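You operate a simulated robot arm through the tools that you are given. There is no shell and no other tool.

You run a simulated robot arm. Do the job below in one go: nothing can be reset, and whatever is moved stays where it is left.

## Task
Cap the open tube and quick-chill the teal rack at +4.
Fine: in the bench fridge drawer; close it and wait for the Cold lamp. Where these are worked on the way, their far stop is far enough and under half their travel is too little: bench fridge drawer.

The check looks at the end state, three seconds after you hand in, the way a careful person would. Anything else that was tipped, shoved, dropped, spilled or broken makes it a failure. A push-on lid holds only when it is set on centred and level and pressed home; a screw cap is set on level and turned clockwise until tight.

## Robot
A 7-joint arm with a two-finger parallel gripper, fixed in place. Base frame: the origin is at the foot of the arm, x ahead of it, y to its left, z up. Readings come in m, degrees, newtons and seconds.
With the tool pointing down near the work surface it reaches from about 0.3 to 0.68 m from the base axis. Its first joint turns from -66.0 to 66.0 degrees. Payload 1.57 kg.
Tool frame: the origin (TCP) lies between the finger pads and is the grasp point; the fingertips stand 0.03 m ahead of it; z points along the fingers, y is the line along which they close. The gripper opens to 0.11 m. The fingers are 0.024 m wide and 0.012 m thick; the gripper's body (0.048 by 0.112 m) begins 0.078 m behind the TCP.
Orientation is that of the tool frame in the base frame, as a unit quaternion [x, y, z, w]. With the fingers straight down and closing along the base's y, the tool's x points along the base's -x, its y along +y and its z along -z.

## Interface
- The arm moves only by the tool jog_arm. Its arguments are lists of equal length, an entry for each row: "delta_pos": the shift along the tool's x, y, z in units of 30 mm (1.0 is 30 mm), a list of three; "dr": the turn, a rotation vector about the tool's x, y, z in units of 4 degrees (1.0 is 4 degrees), a list of three; "jaw": the gripper command, from -1 (shut) to 1 (fully open), values between in proportion. In form: {"delta_pos": [[x, y, z], ...], "dr": [[ax, ay, az], ...], "jaw": [jaw, ...]}. A call has 1 to 20 rows; each row shifts and turns the commanded pose from where the row before left it, along the tool's axes as they then stand. A call with a number of a shift or a turn outside -1 to 1 is refused whole. A row lasts 0.2 s, in which the tool goes at most 0.05 m and 8.6 degrees; a call with a longer step from one row to the next is refused whole, and so is a gripper value outside its range. A pose out of reach is approached as far as the arm can. The call stops where the force on the tool passes 50 N (or 10 N more than at its start, if that is more) or the arm is blocked; 0.2 s more then pass. The fingers move at their own pace (about 0.108 m/s each) and stop on an object; they squeeze with about 28 N. The grip force told is the motor's: it shows also when the fingers shut on nothing. Time passes only in rows, and 0.2 s behind the last, so rows that do not move let the fingers close. The reply holds the time, the measured pose of the TCP, the force on the tool along the base axes, the opening and the grip force, in the units named above and with some noise, with the torque about the TCP (base axes, N m) and any sound that the robot's microphone picked up.
- Cameras (640 x 400 px; columns grow to the right, rows downward): "scene" is fixed at [0.1367, -0.3667, 1.3937]; the picture's right is [0.92, -0.39, 0.00], its down [-0.24, -0.55, -0.80] and it looks along [0.32, 0.74, -0.60] (base axes); focal length 255 px, centre (320, 200). "wrist" rides on the gripper at [0.07, 0.016, -0.141] in the tool frame; the picture's right is [-0.23, 0.97, 0.00], its down [-0.86, -0.20, -0.48] and it looks along [-0.47, -0.11, 0.88] (tool axes); focal length 222 px, centre (320, 200). There is no depth. A picture from a camera that has moved, and an enlarged one, comes with that camera's place and axes in the base frame and with its lens. The place of the scene camera against the robot may be out by one fixed shift of up to 0.025 m in any direction.
- get_image(camera): a new picture of that camera. No time passes.
- close_up(camera, box): a new picture of the part [left, top, right, bottom] of that camera's present view, enlarged. No time passes.
- job_done(): hands the job in; it is judged then, once.

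Places have to be worked out from the pictures, the camera data and where the tool is seen. Open the gripper and draw the arm clear of the work before you hand the job in, unless the task says otherwise.

The tools are called by a JSON object that holds its "method" and its "body". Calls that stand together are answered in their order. jog_arm: Moves the arm, as the interface text tells. Its arguments: {"type":"object","properties":{"delta_pos":{"type":"array","items":{"type":"array","items":{"type":"number"}}},"dr":{"type":"array","items":{"type":"array","items":{"type":"number"}}},"jaw":{"type":"array","items":{"type":"number"}}},"required":["delta_pos","dr","jaw"]} The other tools are called the same way: get_image (camera) takes a picture; close_up (camera, box) takes an enlarged picture of a part of a camera's view; job_done () hands the job in.

At the start:

```text
t: 0.0
ee_pos: [0.4375, -0.0269, 1.2414]
ee_rot: [0.001, 1.0, 0.0, 0.0]
wrist_force: [0.2, -0.4, 0.8]
wrist_torque: [0.01, 0.02, -0.01]
grip_width: 0.1101
grip_force: 0.1
```

scene: 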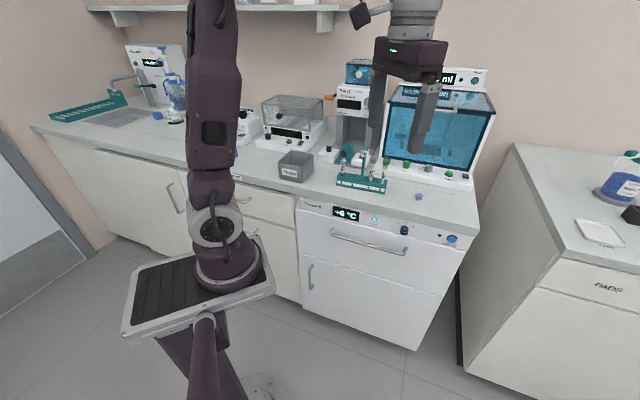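
wrist: 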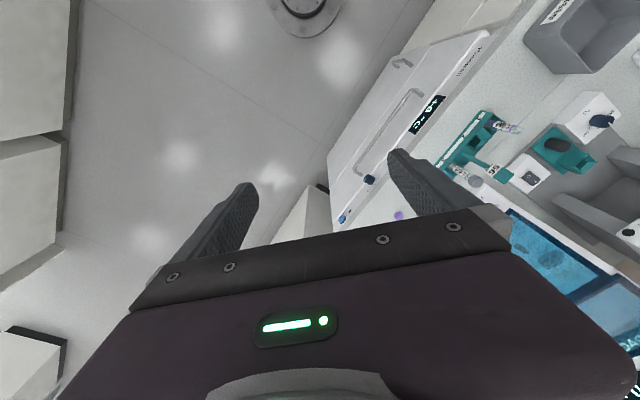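

I'll start by looking closely at the rack, the fridge drawer and the bench around them.

{"method": "close_up", "body": {"camera": "scene", "box": [270, 130, 470, 255]}}

{"method": "close_up", "body": {"camera": "scene", "box": [325, 135, 425, 205]}}

{"method": "close_up", "body": {"camera": "wrist", "box": [330, 80, 600, 250]}}

```text
3.20 times, centred on (370, 192) of scene
camera zoom: at [0.1367, -0.3667, 1.3937], right [0.92, -0.39, 0.0], down [-0.24, -0.55, -0.8], along [0.32, 0.74, -0.6], focal length 816 px, centre (160, 224)
```

zoom: 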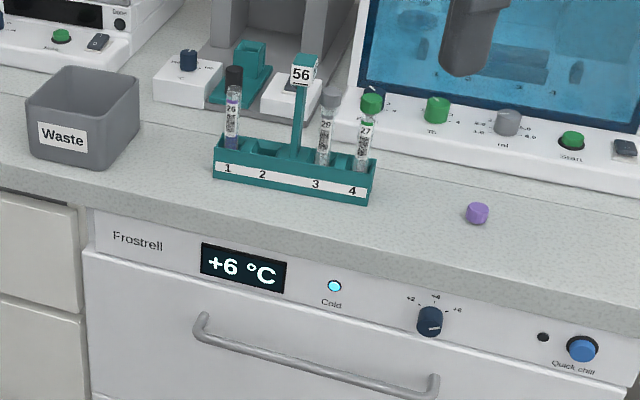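

```text
5.71 times, centred on (375, 170) of scene
camera zoom: at [0.1367, -0.3667, 1.3937], right [0.92, -0.39, 0.0], down [-0.24, -0.55, -0.8], along [0.32, 0.74, -0.6], focal length 1457 px, centre (6, 371)
```

zoom: 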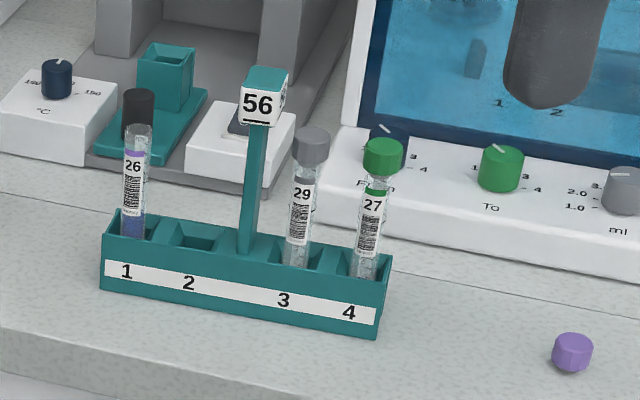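

```text
2.35 times, centred on (465, 165) of wrist
camera zoom: at [0.3683, -0.0091, 1.3841], right [0.23, 0.97, 0.0], down [0.86, -0.2, 0.48], along [0.47, -0.11, -0.88], focal length 523 px, centre (-21, 282)
```

zoom: 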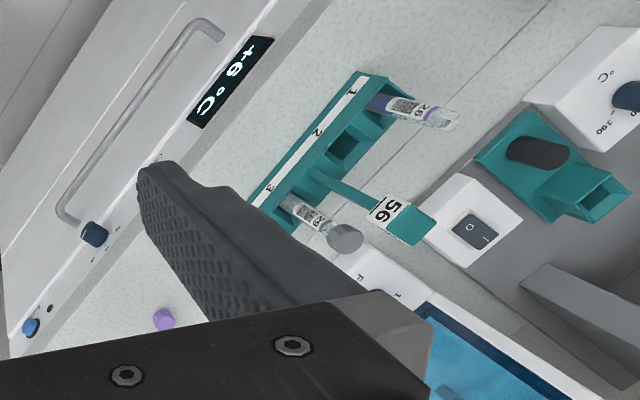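

The open tube is no. 26, with a purple band, and the loose purple cap sits on the bench to the right. The fridge below reads +6, so I'll turn the tool to face the bench and look from a better angle.

{"method": "jog_arm", "body": {"delta_pos": [[0.2, 1, 0], [0.2, 1, 0], [0.2, 1, 0], [0.2, 1, 0], [0.2, 1, 0], [0.2, 1, 0], [0, 0, 0], [0, 0, 0], [0, 0, 0], [0, 0, 0], [0, 0, 0], [0, 0, 0], [0, 0, 0], [0, 0, 0], [0, 0, 0], [0, 0, 0], [0, 0, 0], [0, 0, 0]], "dr": [[0, 0, 0], [0, 0, 0], [0, 0, 0], [0, 0, 0], [0, 0, 0], [0, 0, 0], [0, 0, -1], [0, 0, -1], [0, 0, -1], [0, 0, -1], [0, 0, -1], [0, 0, -1], [0, 0, -1], [0, 0, -1], [0, 0, -1], [0, 0, -1], [0, 0, -1], [0, 0, -0.5]], "jaw": [1, 1, 1, 1, 1, 1, 1, 1, 1, 1, 1, 1, 1, 1, 1, 1, 1, 1]}}

{"method": "get_image", "body": {"camera": "wrist"}}

{"method": "get_image", "body": {"camera": "scene"}}

```text
t: 3.8
ee_pos: [0.4013, 0.1536, 1.2411]
ee_rot: [-0.391, 0.921, 0.0, 0.0]
wrist_force: [0.2, 0.8, -0.2]
wrist_torque: [-0.01, -0.02, -0.06]
grip_width: 0.11
grip_force: 0.1
```

```text
taken
camera wrist: at [0.3416, 0.116, 1.3842], right [-0.54, 0.84, 0.0], down [0.74, 0.48, 0.48], along [0.4, 0.26, -0.88], focal length 222 px, centre (320, 200)
```

wrist: 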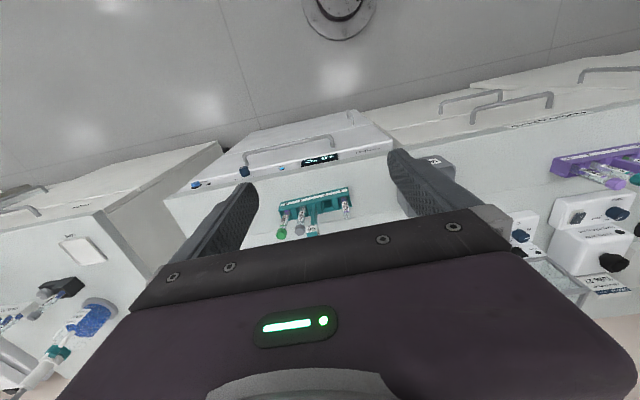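

```text
taken
```

scene: 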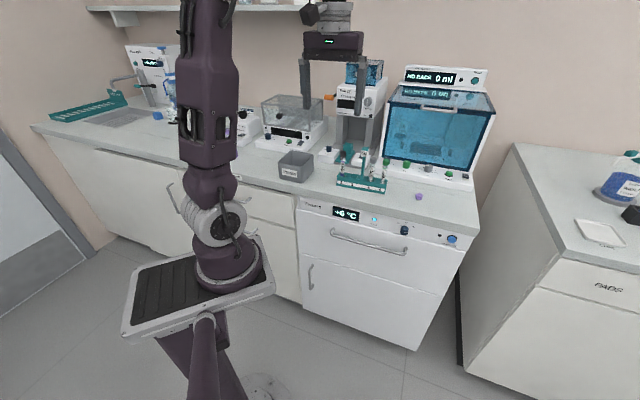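

The whole rack is in view, so I'll enlarge both cameras to measure positions.

{"method": "close_up", "body": {"camera": "wrist", "box": [160, 100, 400, 250]}}

{"method": "close_up", "body": {"camera": "wrist", "box": [250, 140, 370, 250]}}

{"method": "close_up", "body": {"camera": "scene", "box": [290, 190, 490, 315]}}

```text
2.67 times, centred on (280, 175) of wrist
camera zoom: at [0.3416, 0.116, 1.3842], right [-0.54, 0.84, 0.0], down [0.74, 0.48, 0.48], along [0.4, 0.26, -0.88], focal length 592 px, centre (427, 267)
```

zoom: 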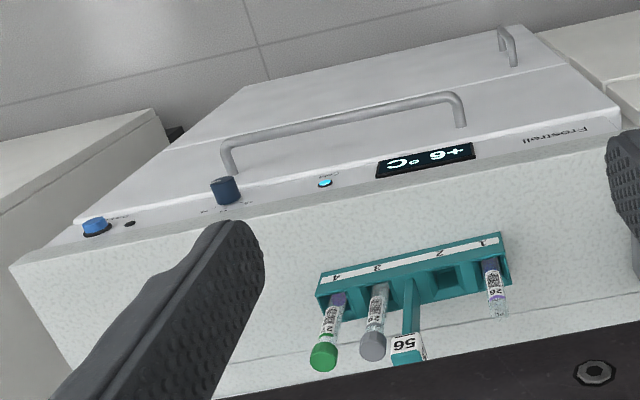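

```text
3.64 times, centred on (310, 195) of wrist
camera zoom: at [0.3416, 0.116, 1.3842], right [-0.54, 0.84, 0.0], down [0.74, 0.48, 0.48], along [0.4, 0.26, -0.88], focal length 808 px, centre (356, 218)
```

zoom: 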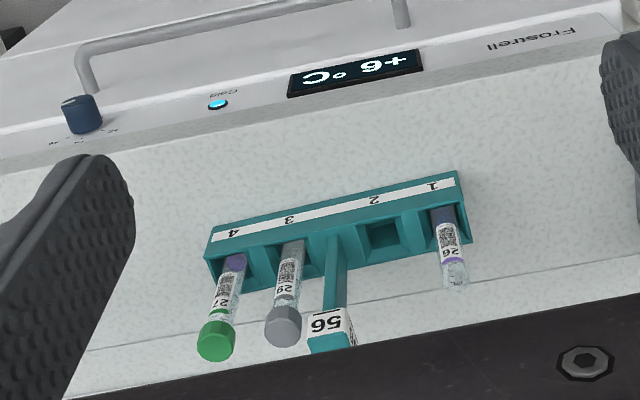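

```text
3.20 times, centred on (390, 252) of scene
camera zoom: at [0.1367, -0.3667, 1.3937], right [0.92, -0.39, 0.0], down [-0.24, -0.55, -0.8], along [0.32, 0.74, -0.6], focal length 816 px, centre (96, 32)
```

zoom: 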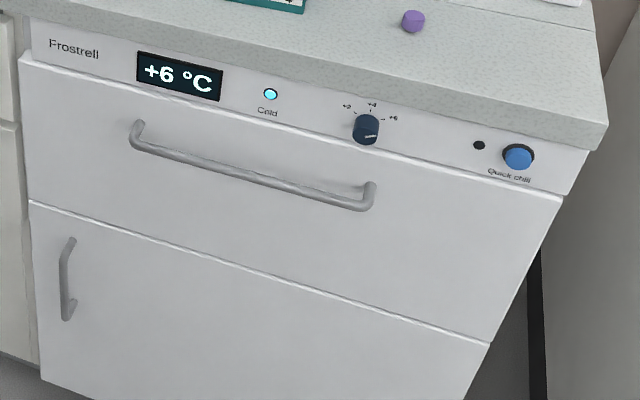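

From the two wrist views the rack's front face is near (0.51–0.61, 0.28–0.19, 0.91). The bench top is near z 0.89–0.90 and the loose cap is around (0.71, 0.115). I'll move above the area, staying higher than the rack sign, to see the cap and test reach.

{"method": "jog_arm", "body": {"delta_pos": [[-0.516, -0.74, 0.58], [-0.516, -0.74, 0.58], [-0.516, -0.74, 0.58], [-0.516, -0.74, 0.58], [-0.516, -0.74, 0.58], [-0.516, -0.74, 0.58], [-0.516, -0.74, 0.58], [-0.516, -0.74, 0.58], [0, 0, 0], [0, 0, 0], [0, 0, 0], [0, 0, 0], [0, 0, 0], [0, 0, 0], [0, 0, 0], [0, 0, 0], [0, 0, 0]], "dr": [[0, 0, 0], [0, 0, 0], [0, 0, 0], [0, 0, 0], [0, 0, 0], [0, 0, 0], [0, 0, 0], [0, 0, 0], [0, 0, 1], [0, 0, 1], [0, 0, 1], [0, 0, 1], [0, 0, 1], [0, 0, 1], [0, 0, 1], [0, 0, 1], [0, 0, 1]], "jaw": [1, 1, 1, 1, 1, 1, 1, 1, 1, 1, 1, 1, 1, 1, 1, 1, 1]}}

{"method": "get_image", "body": {"camera": "wrist"}}

{"method": "get_image", "body": {"camera": "scene"}}

```text
t: 7.4
ee_pos: [0.6169, 0.1202, 1.1029]
ee_rot: [-0.086, 0.996, 0.0, 0.0]
wrist_force: [-0.1, -0.3, 0.2]
wrist_torque: [0.01, 0.02, -0.03]
grip_width: 0.11
grip_force: 0.0
```

```text
taken
camera wrist: at [0.5446, 0.1249, 1.2441], right [0.06, 1.0, 0.0], down [0.88, -0.05, 0.48], along [0.48, -0.03, -0.88], focal length 222 px, centre (320, 200)
```

wrist: 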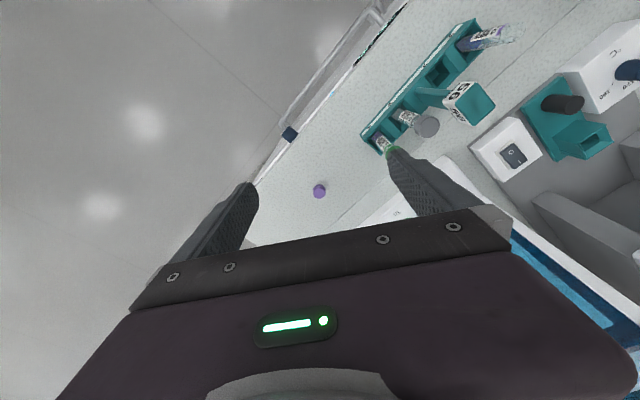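

```text
taken
```

scene: 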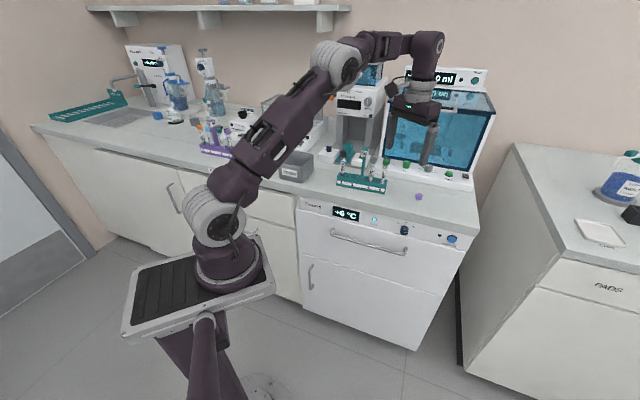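

{"method": "close_up", "body": {"camera": "wrist", "box": [280, 165, 360, 215]}}

{"method": "close_up", "body": {"camera": "wrist", "box": [350, 0, 540, 160]}}

{"method": "close_up", "body": {"camera": "scene", "box": [380, 60, 480, 210]}}

```text
8.00 times, centred on (320, 190) of wrist
camera zoom: at [0.5446, 0.1249, 1.2441], right [0.06, 1.0, 0.0], down [0.88, -0.05, 0.48], along [0.48, -0.03, -0.88], focal length 1777 px, centre (320, 280)
```

zoom: 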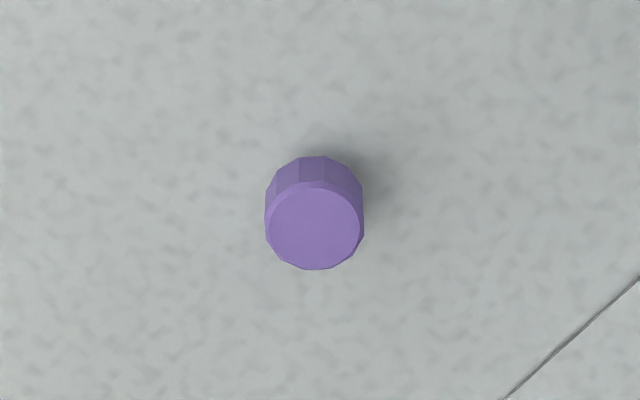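

```text
2.50 times, centred on (445, 80) of wrist
camera zoom: at [0.5446, 0.1249, 1.2441], right [0.06, 1.0, 0.0], down [0.88, -0.05, 0.48], along [0.48, -0.03, -0.88], focal length 555 px, centre (8, 500)
```

zoom: 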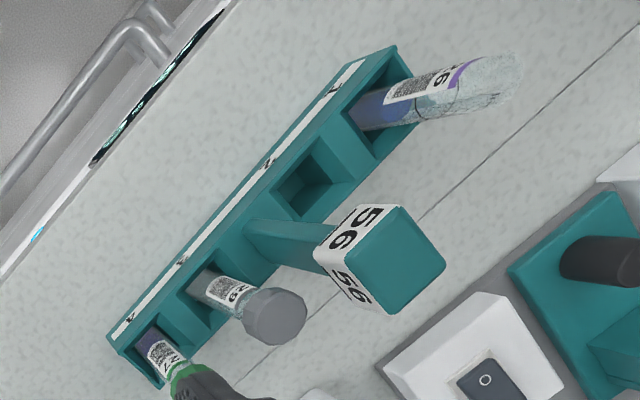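

```text
2.67 times, centred on (430, 135) of scene
camera zoom: at [0.1367, -0.3667, 1.3937], right [0.92, -0.39, 0.0], down [-0.24, -0.55, -0.8], along [0.32, 0.74, -0.6], focal length 680 px, centre (27, 373)
```

zoom: 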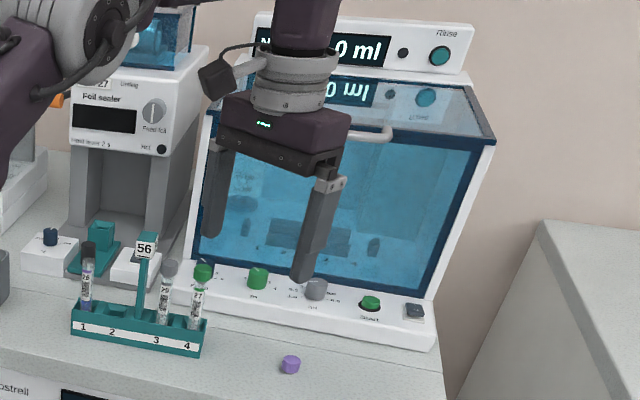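

The cap stands upright on the bench at about (0.713, 0.114), roughly 20 mm wide. I'll test whether the arm reaches that far with the tool pointing straight down, staying well above it.

{"method": "jog_arm", "body": {"delta_pos": [[-0.624, -0.149, 0.667], [-0.624, -0.149, 0.667], [-0.624, -0.149, 0.667], [-0.624, -0.149, 0.667], [-0.624, -0.149, 0.667], [0, 0, 0]], "dr": [[0, 0, 0], [0, 0, 0], [0, 0, 0], [0, 0, 0], [0, 0, 0], [0, 0, 0]], "jaw": [0, 0, 0, 0, 0, 0]}}

{"method": "get_image", "body": {"camera": "wrist"}}

{"method": "get_image", "body": {"camera": "scene"}}

```text
t: 8.8
ee_pos: [0.6664, 0.1117, 1.0335]
ee_rot: [-0.089, 0.996, -0.002, -0.006]
wrist_force: [0.4, -0.6, 0.6]
wrist_torque: [0.02, 0.06, -0.02]
grip_width: 0.0549
grip_force: 0.0
out of reach, approached as far as the arm can: row 3, 4, 5
```

```text
taken
camera wrist: at [0.5971, 0.117, 1.1763], right [0.05, 1.0, -0.01], down [0.88, -0.04, 0.47], along [0.47, -0.03, -0.88], focal length 222 px, centre (320, 200)
```

wrist: 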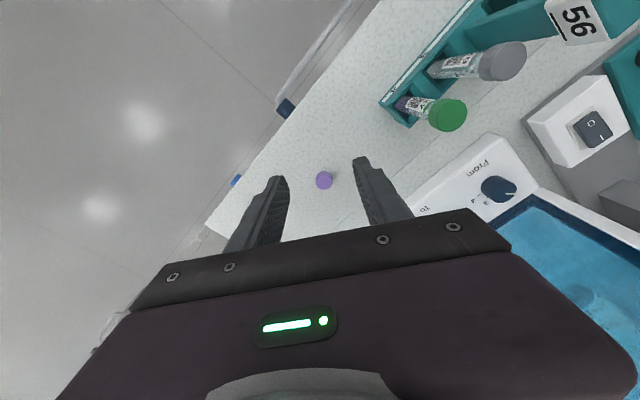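

```text
taken
```

scene: 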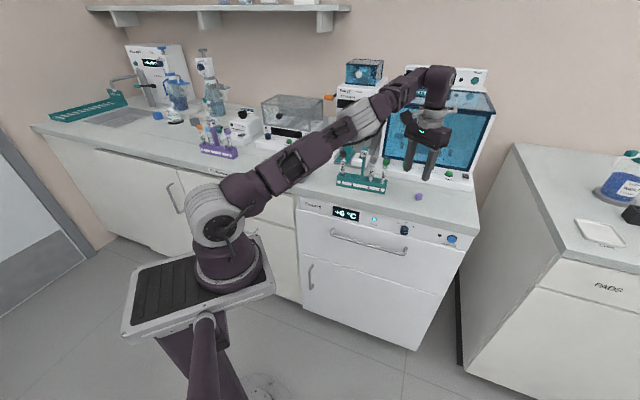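

With the tool vertical the arm stops at about 0.675 m, so the cap needs an outward tilt of about 20°. Before that I'll look closely at the tube mouth to learn the cap type.

{"method": "close_up", "body": {"camera": "scene", "box": [335, 145, 365, 190]}}

{"method": "close_up", "body": {"camera": "wrist", "box": [370, 0, 640, 170]}}

{"method": "close_up", "body": {"camera": "scene", "box": [185, 110, 285, 190]}}

```text
8.89 times, centred on (350, 168) of scene
camera zoom: at [0.1367, -0.3667, 1.3937], right [0.92, -0.39, 0.0], down [-0.24, -0.55, -0.8], along [0.32, 0.74, -0.6], focal length 2267 px, centre (53, 489)
```

zoom: 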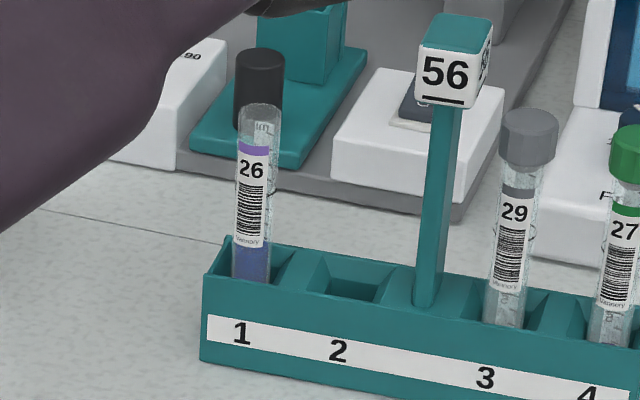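

```text
2.35 times, centred on (505, 85) of wrist
camera zoom: at [0.5971, 0.117, 1.1763], right [0.05, 1.0, -0.01], down [0.88, -0.04, 0.47], along [0.47, -0.03, -0.88], focal length 523 px, centre (-115, 471)
```

zoom: 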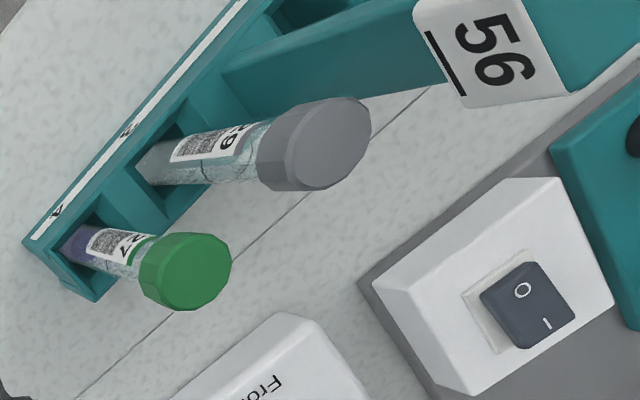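

```text
5.00 times, centred on (235, 150) of scene
camera zoom: at [0.1367, -0.3667, 1.3937], right [0.92, -0.39, 0.0], down [-0.24, -0.55, -0.8], along [0.32, 0.74, -0.6], focal length 1275 px, centre (745, 450)
```

zoom: 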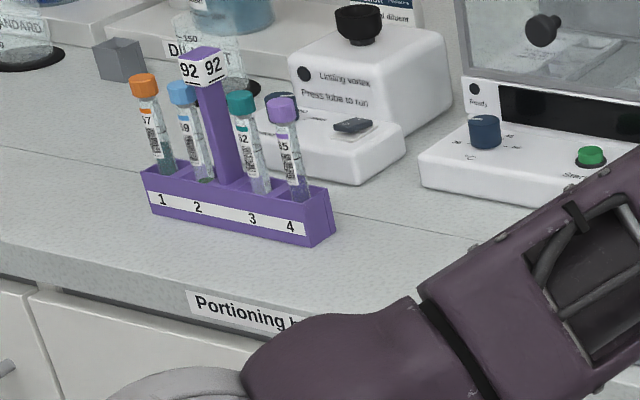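

The tube rim looks plain and the mouth is open. I'll tilt the fingers outward 20° here, well above the cap, then check the pose.

{"method": "jog_arm", "body": {"delta_pos": [[0, 0, 0], [0, 0, 0], [0, 0, 0], [0, 0, 0], [0, 0, 0], [0, 0, 0]], "dr": [[0, -1, 0], [0, -1, 0], [0, -1, 0], [0, -1, 0], [0, -1, 0], [0, 0, 0]], "jaw": [0, 0, 0, 0, 0, 0]}}

{"method": "get_image", "body": {"camera": "wrist"}}

```text
t: 10.2
ee_pos: [0.6741, 0.1215, 1.0392]
ee_rot: [-0.085, 0.981, 0.015, 0.173]
wrist_force: [0.5, 0.2, -0.4]
wrist_torque: [-0.01, 0.0, 0.02]
grip_width: 0.0551
grip_force: 0.0
out of reach, approached as far as the arm can: row 1, 2
```

```text
taken
camera wrist: at [0.5597, 0.1185, 1.1486], right [0.04, 1.0, 0.08], down [0.66, -0.09, 0.74], along [0.75, 0.02, -0.67], focal length 222 px, centre (320, 200)
```

wrist: 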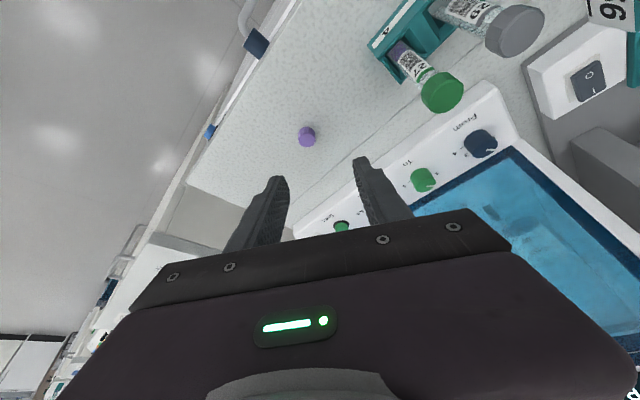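

The tilt is good and the pose is in reach. I'll move to a pre-grasp point 60 mm back from the cap along the fingers.

{"method": "jog_arm", "body": {"delta_pos": [[0.2, -0.22, 0.77], [0.2, -0.22, 0.77], [0, 0, 0]], "dr": [[0, 0, 0], [0, 0, 0], [0, 0, 0]], "jaw": [-0.1, -0.1, -0.1]}}

{"method": "close_up", "body": {"camera": "wrist", "box": [220, 80, 420, 230]}}

{"method": "close_up", "body": {"camera": "scene", "box": [370, 90, 490, 230]}}

```text
t: 11.0
ee_pos: [0.6821, 0.1078, 0.991]
ee_rot: [-0.086, 0.981, 0.016, 0.173]
wrist_force: [-0.7, -0.8, -0.2]
wrist_torque: [0.04, 0.02, -0.02]
grip_width: 0.0495
grip_force: 0.1
```

```text
2.67 times, centred on (320, 155) of wrist
camera zoom: at [0.5667, 0.1053, 1.1017], right [0.04, 1.0, 0.08], down [0.66, -0.09, 0.74], along [0.75, 0.02, -0.67], focal length 592 px, centre (320, 320)
```

zoom: 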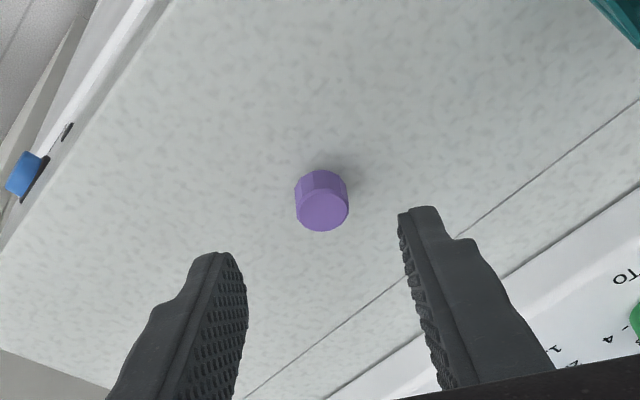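

```text
2.86 times, centred on (430, 160) of scene
camera zoom: at [0.1367, -0.3667, 1.3937], right [0.92, -0.39, 0.0], down [-0.24, -0.55, -0.8], along [0.32, 0.74, -0.6], focal length 729 px, centre (6, 314)
```

zoom: 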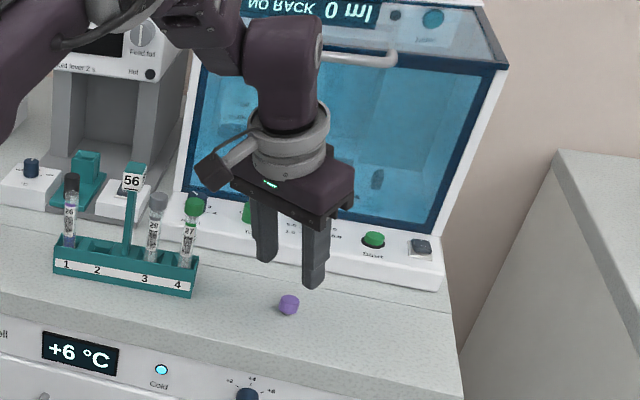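

The cap lies on the finger line, so I'll go down along the tool axis, close, and check.

{"method": "jog_arm", "body": {"delta_pos": [[0, 0.02, 0.66], [0, 0.02, 0.66], [0, 0.02, 0.64], [0, 0, 0]], "dr": [[0, 0, 0], [0, 0, 0], [0, 0, 0], [0, 0, 0]], "jaw": [-0.1, -0.1, -0.1, -0.1]}}

{"method": "close_up", "body": {"camera": "wrist", "box": [220, 80, 420, 230]}}

{"method": "close_up", "body": {"camera": "scene", "box": [390, 140, 470, 220]}}

```text
t: 12.0
ee_pos: [0.7018, 0.1136, 0.9364]
ee_rot: [-0.085, 0.981, 0.015, 0.173]
wrist_force: [0.4, -0.1, 0.5]
wrist_torque: [0.01, 0.0, 0.03]
grip_width: 0.0495
grip_force: 0.1
```

```text
2.67 times, centred on (320, 155) of wrist
camera zoom: at [0.5863, 0.111, 1.046], right [0.04, 1.0, 0.08], down [0.66, -0.09, 0.74], along [0.75, 0.02, -0.67], focal length 592 px, centre (320, 320)
```

zoom: 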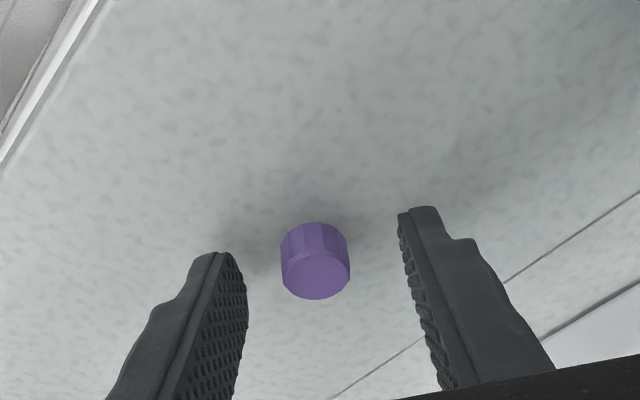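

```text
5.00 times, centred on (430, 180) of scene
camera zoom: at [0.1367, -0.3667, 1.3937], right [0.92, -0.39, 0.0], down [-0.24, -0.55, -0.8], along [0.32, 0.74, -0.6], focal length 1275 px, centre (-230, 300)
```

zoom: 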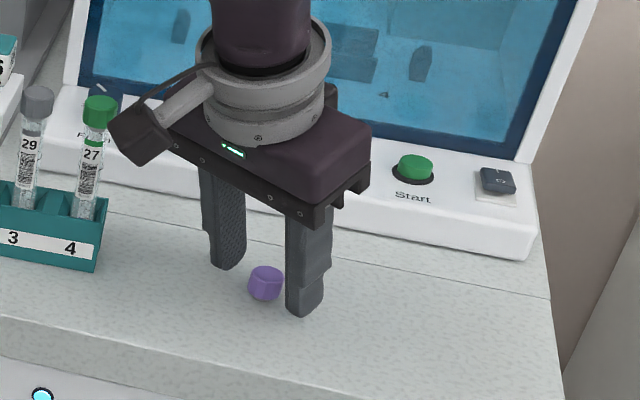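

The fingers straddle the cap with no contact. I'll nudge 3 mm lower and slightly outward, then close on it.

{"method": "jog_arm", "body": {"delta_pos": [[-0.043, 0, 0.12], [0, 0, 0], [0, 0, 0], [0, 0, 0], [0, 0, 0]], "dr": [[0, 0, 0], [0, 0, 0], [0, 0, 0], [0, 0, 0], [0, 0, 0]], "jaw": [-0.1, -0.1, -0.4, -0.7, -0.7]}}

{"method": "close_up", "body": {"camera": "wrist", "box": [220, 80, 420, 230]}}

{"method": "close_up", "body": {"camera": "scene", "box": [390, 140, 470, 220]}}

```text
t: 13.2
ee_pos: [0.7039, 0.1143, 0.9334]
ee_rot: [-0.087, 0.981, 0.015, 0.174]
wrist_force: [-1.0, 0.1, 0.0]
wrist_torque: [0.01, 0.03, 0.03]
grip_width: 0.0173
grip_force: 24.3
```

```text
2.67 times, centred on (320, 155) of wrist
camera zoom: at [0.5887, 0.1112, 1.0429], right [0.04, 1.0, 0.08], down [0.66, -0.09, 0.74], along [0.75, 0.02, -0.67], focal length 592 px, centre (320, 320)
```

zoom: 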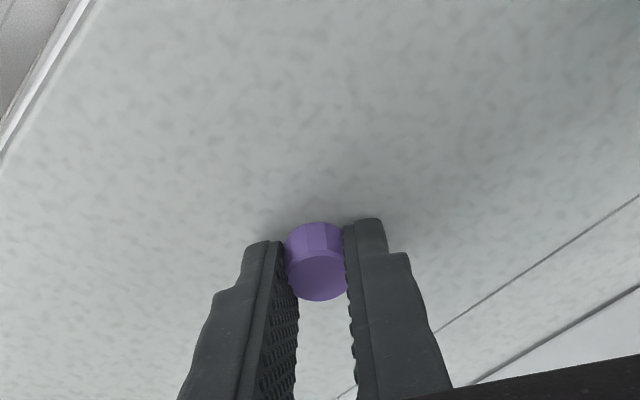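

```text
5.00 times, centred on (430, 180) of scene
camera zoom: at [0.1367, -0.3667, 1.3937], right [0.92, -0.39, 0.0], down [-0.24, -0.55, -0.8], along [0.32, 0.74, -0.6], focal length 1275 px, centre (-230, 300)
```

zoom: 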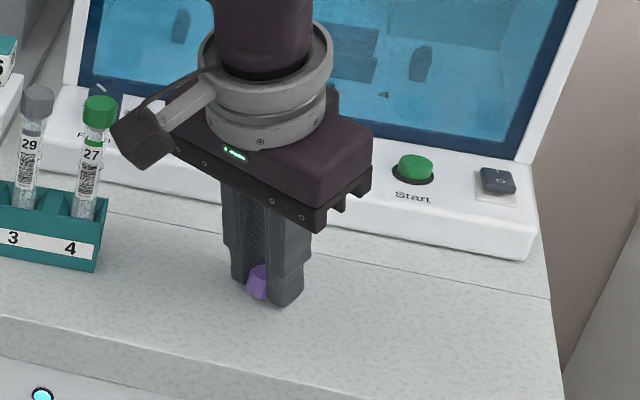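

The cap appears gripped. I'll lift it, bring it about 68 mm toward the robot to a clear patch within vertical reach, and check it stayed held before setting it down.

{"method": "jog_arm", "body": {"delta_pos": [[0, 0, 0], [-0.228, 0, -0.625], [-0.228, 0, -0.625], [0.7, 0.13, -0.255], [0.7, 0.13, -0.255], [0.7, 0.13, -0.255], [0, 0, 0]], "dr": [[0, 0, 0], [0, 0, 0], [0, 0, 0], [0, 0, 0], [0, 0, 0], [0, 0, 0], [0, 0, 0]], "jaw": [-1, -1, -1, -1, -1, -1, -1]}}

{"method": "close_up", "body": {"camera": "wrist", "box": [220, 80, 420, 230]}}

{"method": "close_up", "body": {"camera": "scene", "box": [340, 130, 460, 230]}}

```text
t: 14.8
ee_pos: [0.6369, 0.1142, 0.9731]
ee_rot: [-0.086, 0.981, 0.015, 0.172]
wrist_force: [-1.2, 0.5, 0.0]
wrist_torque: [0.0, -0.01, 0.01]
grip_width: 0.0139
grip_force: 28.3
```

```text
2.67 times, centred on (320, 155) of wrist
camera zoom: at [0.5219, 0.1117, 1.083], right [0.04, 1.0, 0.08], down [0.66, -0.09, 0.74], along [0.75, 0.02, -0.67], focal length 592 px, centre (320, 320)
```

zoom: 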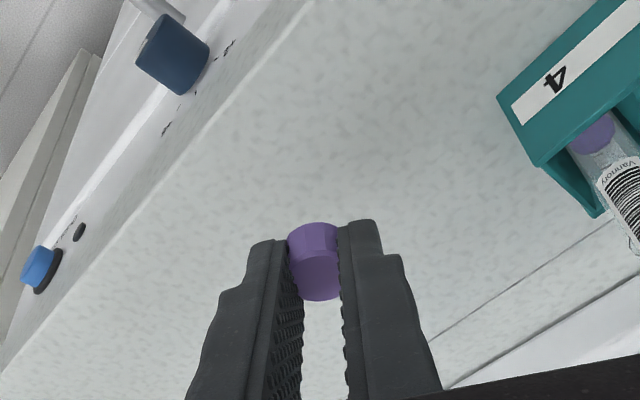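

```text
4.00 times, centred on (400, 180) of scene
camera zoom: at [0.1367, -0.3667, 1.3937], right [0.92, -0.39, 0.0], down [-0.24, -0.55, -0.8], along [0.32, 0.74, -0.6], focal length 1020 px, centre (0, 280)
```

zoom: 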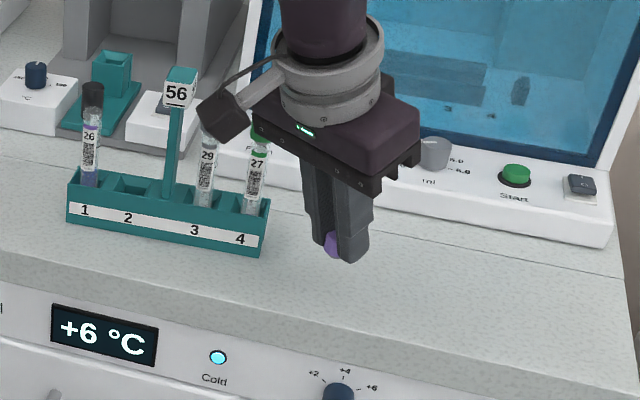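

The cap is held firmly and level. I'll lower it onto the bench here, release, and back off upward.

{"method": "jog_arm", "body": {"delta_pos": [[0.228, 0, 0.625], [0.215, 0, 0.59], [0, 0, 0]], "dr": [[0, 0, 0], [0, 0, 0], [0, 0, 0]], "jaw": [-1, -1, -1]}}

{"method": "close_up", "body": {"camera": "wrist", "box": [220, 80, 420, 230]}}

```text
t: 15.6
ee_pos: [0.6359, 0.1146, 0.9337]
ee_rot: [-0.087, 0.981, 0.015, 0.173]
wrist_force: [-0.7, 0.8, -0.1]
wrist_torque: [-0.04, -0.01, -0.02]
grip_width: 0.016
grip_force: 28.1
```

```text
2.67 times, centred on (320, 155) of wrist
camera zoom: at [0.5206, 0.1123, 1.0441], right [0.04, 1.0, 0.08], down [0.66, -0.09, 0.74], along [0.75, 0.02, -0.67], focal length 592 px, centre (320, 320)
```

zoom: 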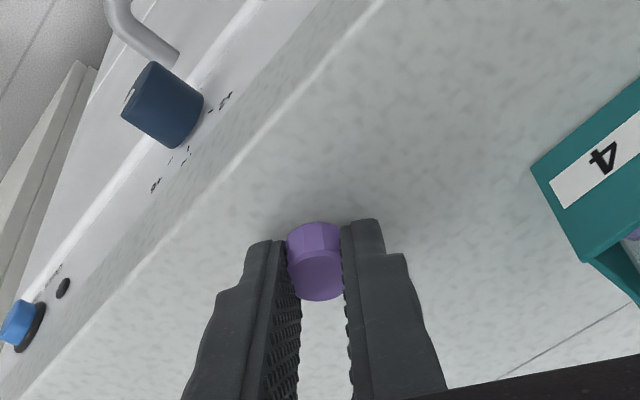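

It is back at bench height. I'll open and withdraw along the tool axis.

{"method": "jog_arm", "body": {"delta_pos": [[0, 0, 0], [0, 0, 0], [0, 0, -0.7], [0, 0, -0.8], [0, 0, -0.8], [0, 0, 0]], "dr": [[0, 0, 0], [0, 0, 0], [0, 0, 0], [0, 0, 0], [0, 0, 0], [0, 0, 0]], "jaw": [-0.3, -0.1, -0.1, -0.1, -0.1, -0.1]}}

{"method": "get_image", "body": {"camera": "wrist"}}

```text
t: 17.0
ee_pos: [0.6108, 0.11, 0.9978]
ee_rot: [-0.085, 0.981, 0.015, 0.173]
wrist_force: [-1.1, -0.8, 0.1]
wrist_torque: [0.0, -0.01, 0.0]
grip_width: 0.0493
grip_force: 0.1
```

```text
taken
camera wrist: at [0.4954, 0.107, 1.1082], right [0.04, 1.0, 0.08], down [0.66, -0.09, 0.74], along [0.75, 0.02, -0.67], focal length 222 px, centre (320, 200)
```

wrist: 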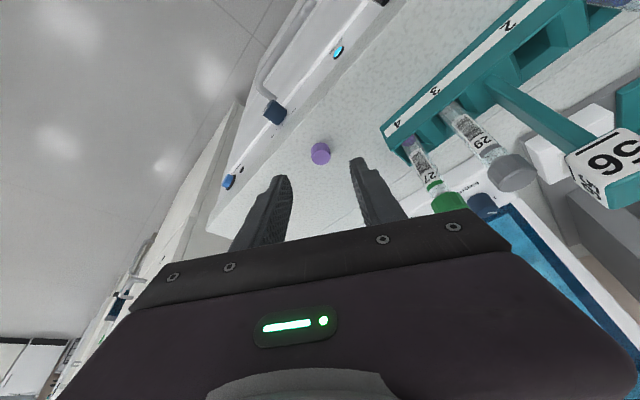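

The cap stands upright on the bench. I'll bring the tool back to vertical and turn the yaw toward the rack direction.

{"method": "jog_arm", "body": {"delta_pos": [[0, 0, 0], [0, 0, 0], [0, 0, 0], [0, 0, 0], [0, 0, 0], [0, 0, 0], [0, 0, 0], [0, 0, 0], [0, 0, 0], [0, 0, 0], [0, 0, 0]], "dr": [[0, 1, 0], [0, 1, 0], [0, 1, 0], [0, 1, 0], [0, 1, 0], [0, 0, -1], [0, 0, -1], [0, 0, -1], [0, 0, -1], [0, 0, -0.5], [0, 0, 0]], "jaw": [-0.1, -0.1, -0.1, -0.1, -0.1, -0.1, -0.1, -0.1, -0.1, -0.1, -0.1]}}

{"method": "get_image", "body": {"camera": "wrist"}}

{"method": "close_up", "body": {"camera": "wrist", "box": [220, 80, 420, 230]}}

```text
t: 19.4
ee_pos: [0.6123, 0.1115, 0.999]
ee_rot: [-0.242, 0.97, 0.0, 0.0]
wrist_force: [0.3, -0.6, 0.2]
wrist_torque: [0.03, 0.0, -0.05]
grip_width: 0.0496
grip_force: 0.1
```

```text
taken
camera wrist: at [0.5424, 0.0936, 1.1409], right [-0.26, 0.97, 0.0], down [0.85, 0.23, 0.48], along [0.46, 0.12, -0.88], focal length 222 px, centre (320, 200)
```

wrist: 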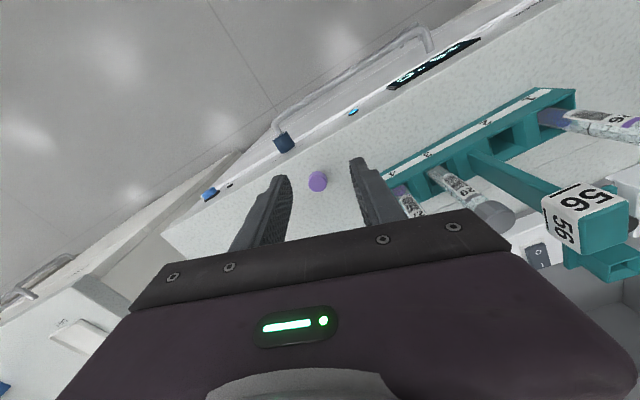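

```text
2.67 times, centred on (320, 155) of wrist
camera zoom: at [0.5424, 0.0936, 1.1409], right [-0.26, 0.97, 0.0], down [0.85, 0.23, 0.48], along [0.46, 0.12, -0.88], focal length 592 px, centre (320, 320)
```

zoom: 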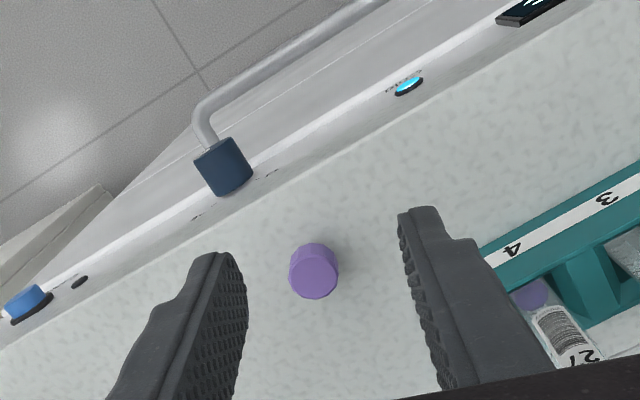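

The cap is at about (0.644, 0.118), and the tops of the capped tubes reach z≈1.02. So that the gripper body stays clear of tube 27 on the way down, I'll yaw to about 60° and move above the cap first.

{"method": "jog_arm", "body": {"delta_pos": [[0, 0, 0], [0, 0, 0], [0, 0, 0], [0, 0, 0], [0, 0, 0], [0, 0, 0], [0, 0, 0], [0, 0, 0], [-0.36, -0.4, 0], [-0.36, -0.4, 0], [0, 0, 0]], "dr": [[0, 0, -1], [0, 0, -1], [0, 0, -1], [0, 0, -1], [0, 0, -1], [0, 0, -1], [0, 0, -1], [0, 0, -1], [0, 0, 0], [0, 0, 0], [0, 0, 0]], "jaw": [-0.1, -0.1, -0.1, -0.1, -0.1, -0.1, -0.1, -0.1, -0.1, -0.1, -0.1]}}

{"method": "get_image", "body": {"camera": "wrist"}}

{"method": "close_up", "body": {"camera": "wrist", "box": [220, 80, 420, 230]}}

```text
t: 21.8
ee_pos: [0.6444, 0.117, 0.9988]
ee_rot: [-0.5, 0.866, 0.0, 0.0]
wrist_force: [-0.5, 0.3, 0.3]
wrist_torque: [0.0, -0.02, -0.01]
grip_width: 0.0496
grip_force: 0.1
```

```text
taken
camera wrist: at [0.5949, 0.0662, 1.1415], right [-0.73, 0.68, 0.0], down [0.6, 0.64, 0.48], along [0.33, 0.35, -0.88], focal length 222 px, centre (320, 200)
```

wrist: 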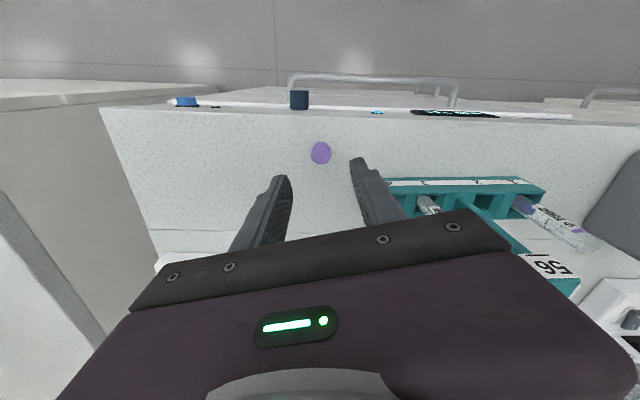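

```text
2.67 times, centred on (320, 155) of wrist
camera zoom: at [0.5949, 0.0662, 1.1415], right [-0.73, 0.68, 0.0], down [0.6, 0.64, 0.48], along [0.33, 0.35, -0.88], focal length 592 px, centre (320, 320)
```

zoom: 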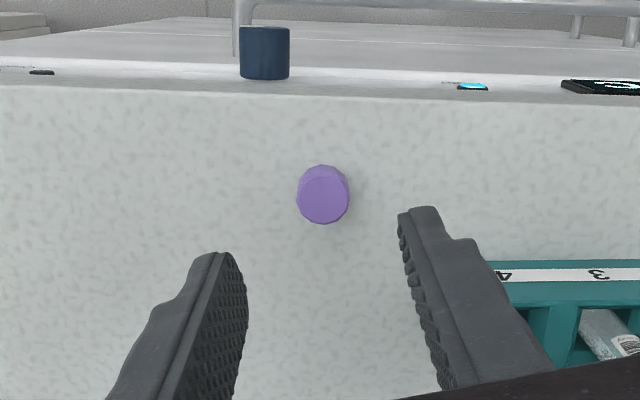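

The cap is centred between the fingers at about (0.643, 0.118). I'll go straight down and grip it with the tool vertical.

{"method": "jog_arm", "body": {"delta_pos": [[0, 0.05, 0.75], [0, 0, 0.75], [0, 0, 0.73], [0, 0, 0], [0, 0, 0], [0, 0, 0], [0, 0, 0]], "dr": [[0, 0, 0], [0, 0, 0], [0, 0, 0], [0, 0, 0], [0, 0, 0], [0, 0, 0], [0, 0, 0]], "jaw": [-0.1, -0.1, -0.1, -0.1, -0.6, -1, -1]}}

{"method": "close_up", "body": {"camera": "wrist", "box": [220, 80, 420, 230]}}

{"method": "close_up", "body": {"camera": "scene", "box": [340, 130, 460, 230]}}

```text
t: 23.4
ee_pos: [0.6447, 0.1177, 0.9331]
ee_rot: [-0.5, 0.866, 0.0, 0.001]
wrist_force: [0.0, 0.3, 0.6]
wrist_torque: [0.02, 0.02, -0.01]
grip_width: 0.0167
grip_force: 27.7
```

```text
2.67 times, centred on (320, 155) of wrist
camera zoom: at [0.5953, 0.0675, 1.0751], right [-0.73, 0.68, 0.0], down [0.6, 0.64, 0.48], along [0.33, 0.35, -0.88], focal length 592 px, centre (320, 320)
```

zoom: 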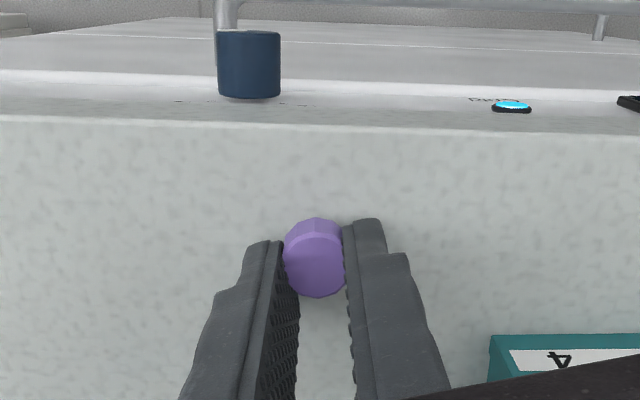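

```text
4.00 times, centred on (400, 180) of scene
camera zoom: at [0.1367, -0.3667, 1.3937], right [0.92, -0.39, 0.0], down [-0.24, -0.55, -0.8], along [0.32, 0.74, -0.6], focal length 1020 px, centre (0, 280)
```

zoom: 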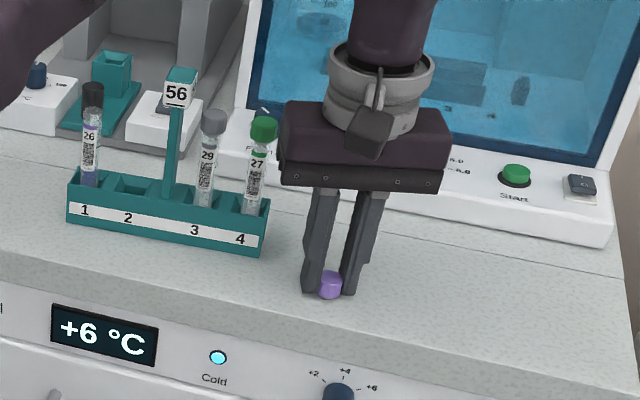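

The cap is gripped squarely at the fingertips. I'll lift it well above the sign and tubes and carry it over tube 26, whose mouth I put near (0.518, 0.293, 1.013).

{"method": "jog_arm", "body": {"delta_pos": [[0, 0, -1], [0, 0, -1], [0, 0, -1], [0, 0, -1], [0, 0, -1], [0, 0, -1], [-0.42, 0.939, 0], [-0.42, 0.939, 0], [-0.42, 0.939, 0], [-0.42, 0.939, 0], [-0.42, 0.939, 0], [-0.42, 0.939, 0], [-0.42, 0.939, 0], [0, 0, 0]], "dr": [[0, 0, 0], [0, 0, 0], [0, 0, 0], [0, 0, 0], [0, 0, 0], [0, 0, 0], [0, 0, 0], [0, 0, 0], [0, 0, 0], [0, 0, 0], [0, 0, 0], [0, 0, 0], [0, 0, 0], [0, 0, 0]], "jaw": [-1, -1, -1, -1, -1, -1, -1, -1, -1, -1, -1, -1, -1, -1]}}

{"method": "get_image", "body": {"camera": "wrist"}}

{"method": "close_up", "body": {"camera": "wrist", "box": [250, 100, 400, 220]}}

{"method": "close_up", "body": {"camera": "scene", "box": [310, 110, 400, 200]}}

```text
t: 26.4
ee_pos: [0.5175, 0.2908, 1.1148]
ee_rot: [-0.5, 0.866, 0.0, 0.001]
wrist_force: [-0.2, 0.3, -0.9]
wrist_torque: [0.02, 0.0, 0.01]
grip_width: 0.0167
grip_force: 28.1
out of reach, approached as far as the arm can: row 6
```

```text
taken
camera wrist: at [0.4675, 0.2398, 1.2565], right [-0.73, 0.68, 0.0], down [0.6, 0.64, 0.48], along [0.33, 0.35, -0.88], focal length 222 px, centre (320, 200)
```

wrist: 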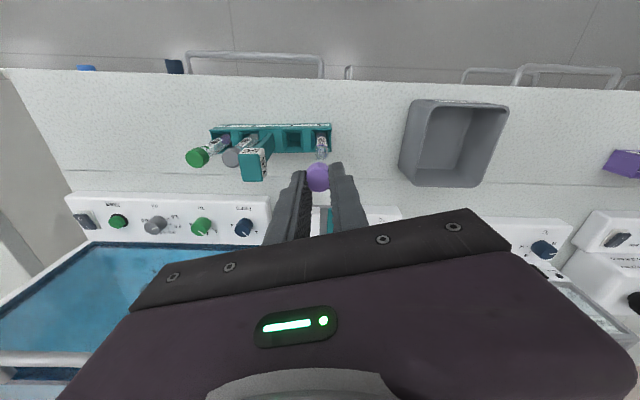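

```text
3.33 times, centred on (325, 160) of wrist
camera zoom: at [0.4675, 0.2398, 1.2565], right [-0.73, 0.68, 0.0], down [0.6, 0.64, 0.48], along [0.33, 0.35, -0.88], focal length 740 px, centre (303, 333)
```

zoom: 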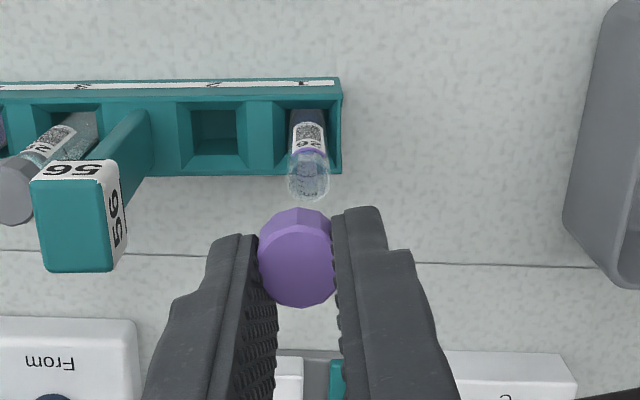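

```text
4.44 times, centred on (355, 155) of scene
camera zoom: at [0.1367, -0.3667, 1.3937], right [0.92, -0.39, 0.0], down [-0.24, -0.55, -0.8], along [0.32, 0.74, -0.6], focal length 1134 px, centre (164, 400)
```

zoom: 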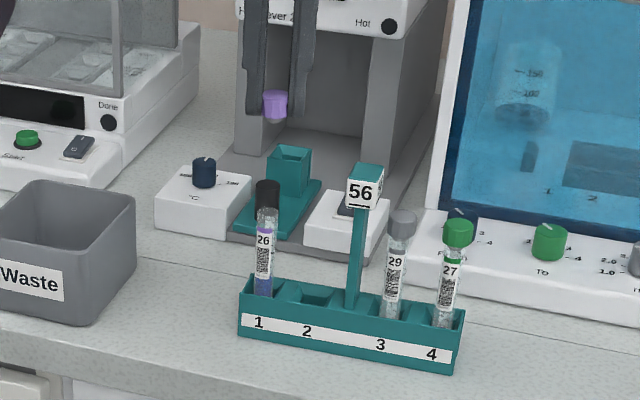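

The view down onto tube 26 is clear. To fix the mouth's height and position, I'll take a second look from 60 mm to the side.

{"method": "jog_arm", "body": {"delta_pos": [[0, 1, 0], [0, 1, 0], [0, 0, 0]], "dr": [[0, 0, 0], [0, 0, 0], [0, 0, 0]], "jaw": [-1, -1, -1]}}

{"method": "close_up", "body": {"camera": "wrist", "box": [180, 90, 330, 210]}}

{"method": "close_up", "body": {"camera": "wrist", "box": [225, 130, 285, 178]}}

```text
t: 27.2
ee_pos: [0.4646, 0.3227, 1.1159]
ee_rot: [-0.5, 0.866, 0.0, 0.001]
wrist_force: [0.3, 0.2, 0.0]
wrist_torque: [-0.01, 0.0, 0.01]
grip_width: 0.0168
grip_force: 28.0
```

```text
3.33 times, centred on (255, 150) of wrist
camera zoom: at [0.4155, 0.2707, 1.2585], right [-0.73, 0.68, 0.0], down [0.6, 0.64, 0.48], along [0.33, 0.35, -0.88], focal length 740 px, centre (537, 367)
```

zoom: 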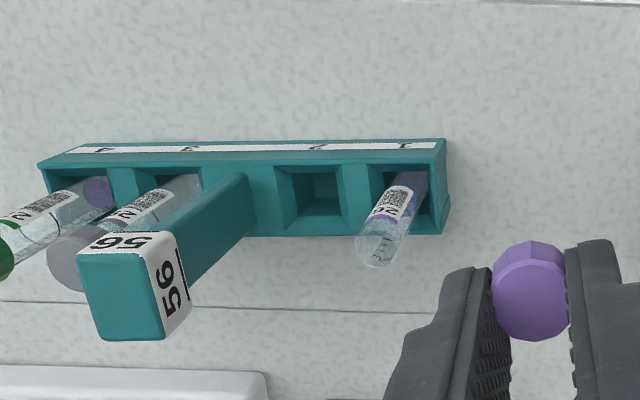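

```text
8.33 times, centred on (255, 154) of wrist
camera zoom: at [0.4155, 0.2707, 1.2585], right [-0.73, 0.68, 0.0], down [0.6, 0.64, 0.48], along [0.33, 0.35, -0.88], focal length 1851 px, centre (862, 583)
```

zoom: 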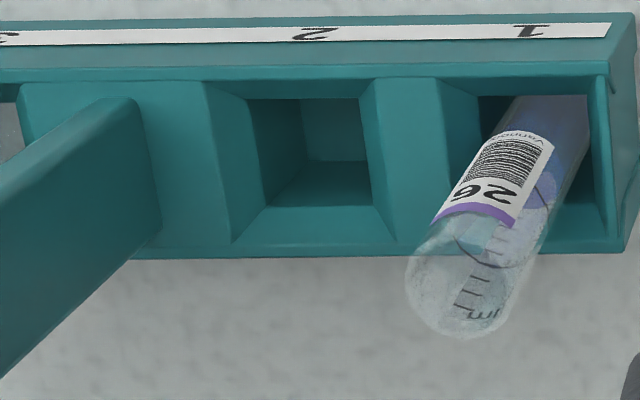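

Triangulating the two views puts the mouth at about (0.521, 0.299, 1.001). I'll bring the cap back over it, about 20 mm above the rim, and check alignment in both cameras.

{"method": "jog_arm", "body": {"delta_pos": [[-0.11, -0.98, 0], [-0.11, -0.98, 0], [0, 0, 0.95], [0, 0, 0.95], [0, 0, 0]], "dr": [[0, 0, 0], [0, 0, 0], [0, 0, 0], [0, 0, 0], [0, 0, 0]], "jaw": [-1, -1, -1, -1, -1]}}

{"method": "close_up", "body": {"camera": "wrist", "box": [260, 110, 380, 206]}}

{"method": "close_up", "body": {"camera": "scene", "box": [325, 130, 375, 180]}}

```text
t: 28.4
ee_pos: [0.5167, 0.2994, 1.0544]
ee_rot: [-0.5, 0.866, 0.0, 0.0]
wrist_force: [0.0, 0.1, -0.3]
wrist_torque: [0.01, 0.03, 0.03]
grip_width: 0.0167
grip_force: 28.0
```

```text
4.17 times, centred on (320, 158) of wrist
camera zoom: at [0.4681, 0.2473, 1.197], right [-0.73, 0.68, 0.0], down [0.6, 0.64, 0.48], along [0.33, 0.35, -0.88], focal length 926 px, centre (320, 375)
```

zoom: 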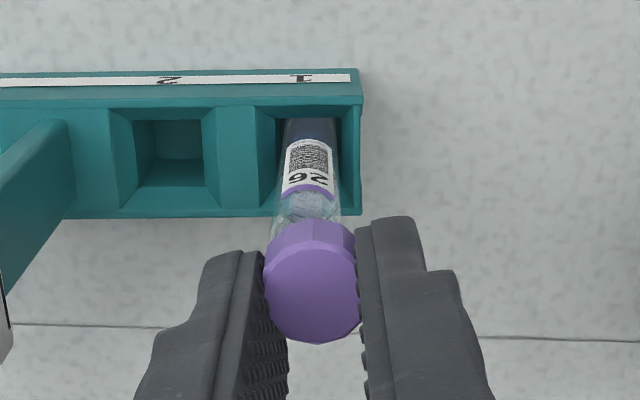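

```text
8.00 times, centred on (350, 155) of scene
camera zoom: at [0.1367, -0.3667, 1.3937], right [0.92, -0.39, 0.0], down [-0.24, -0.55, -0.8], along [0.32, 0.74, -0.6], focal length 2040 px, centre (80, 560)
```

zoom: 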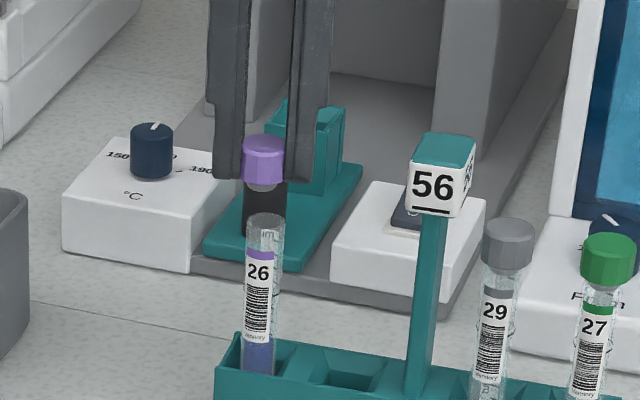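

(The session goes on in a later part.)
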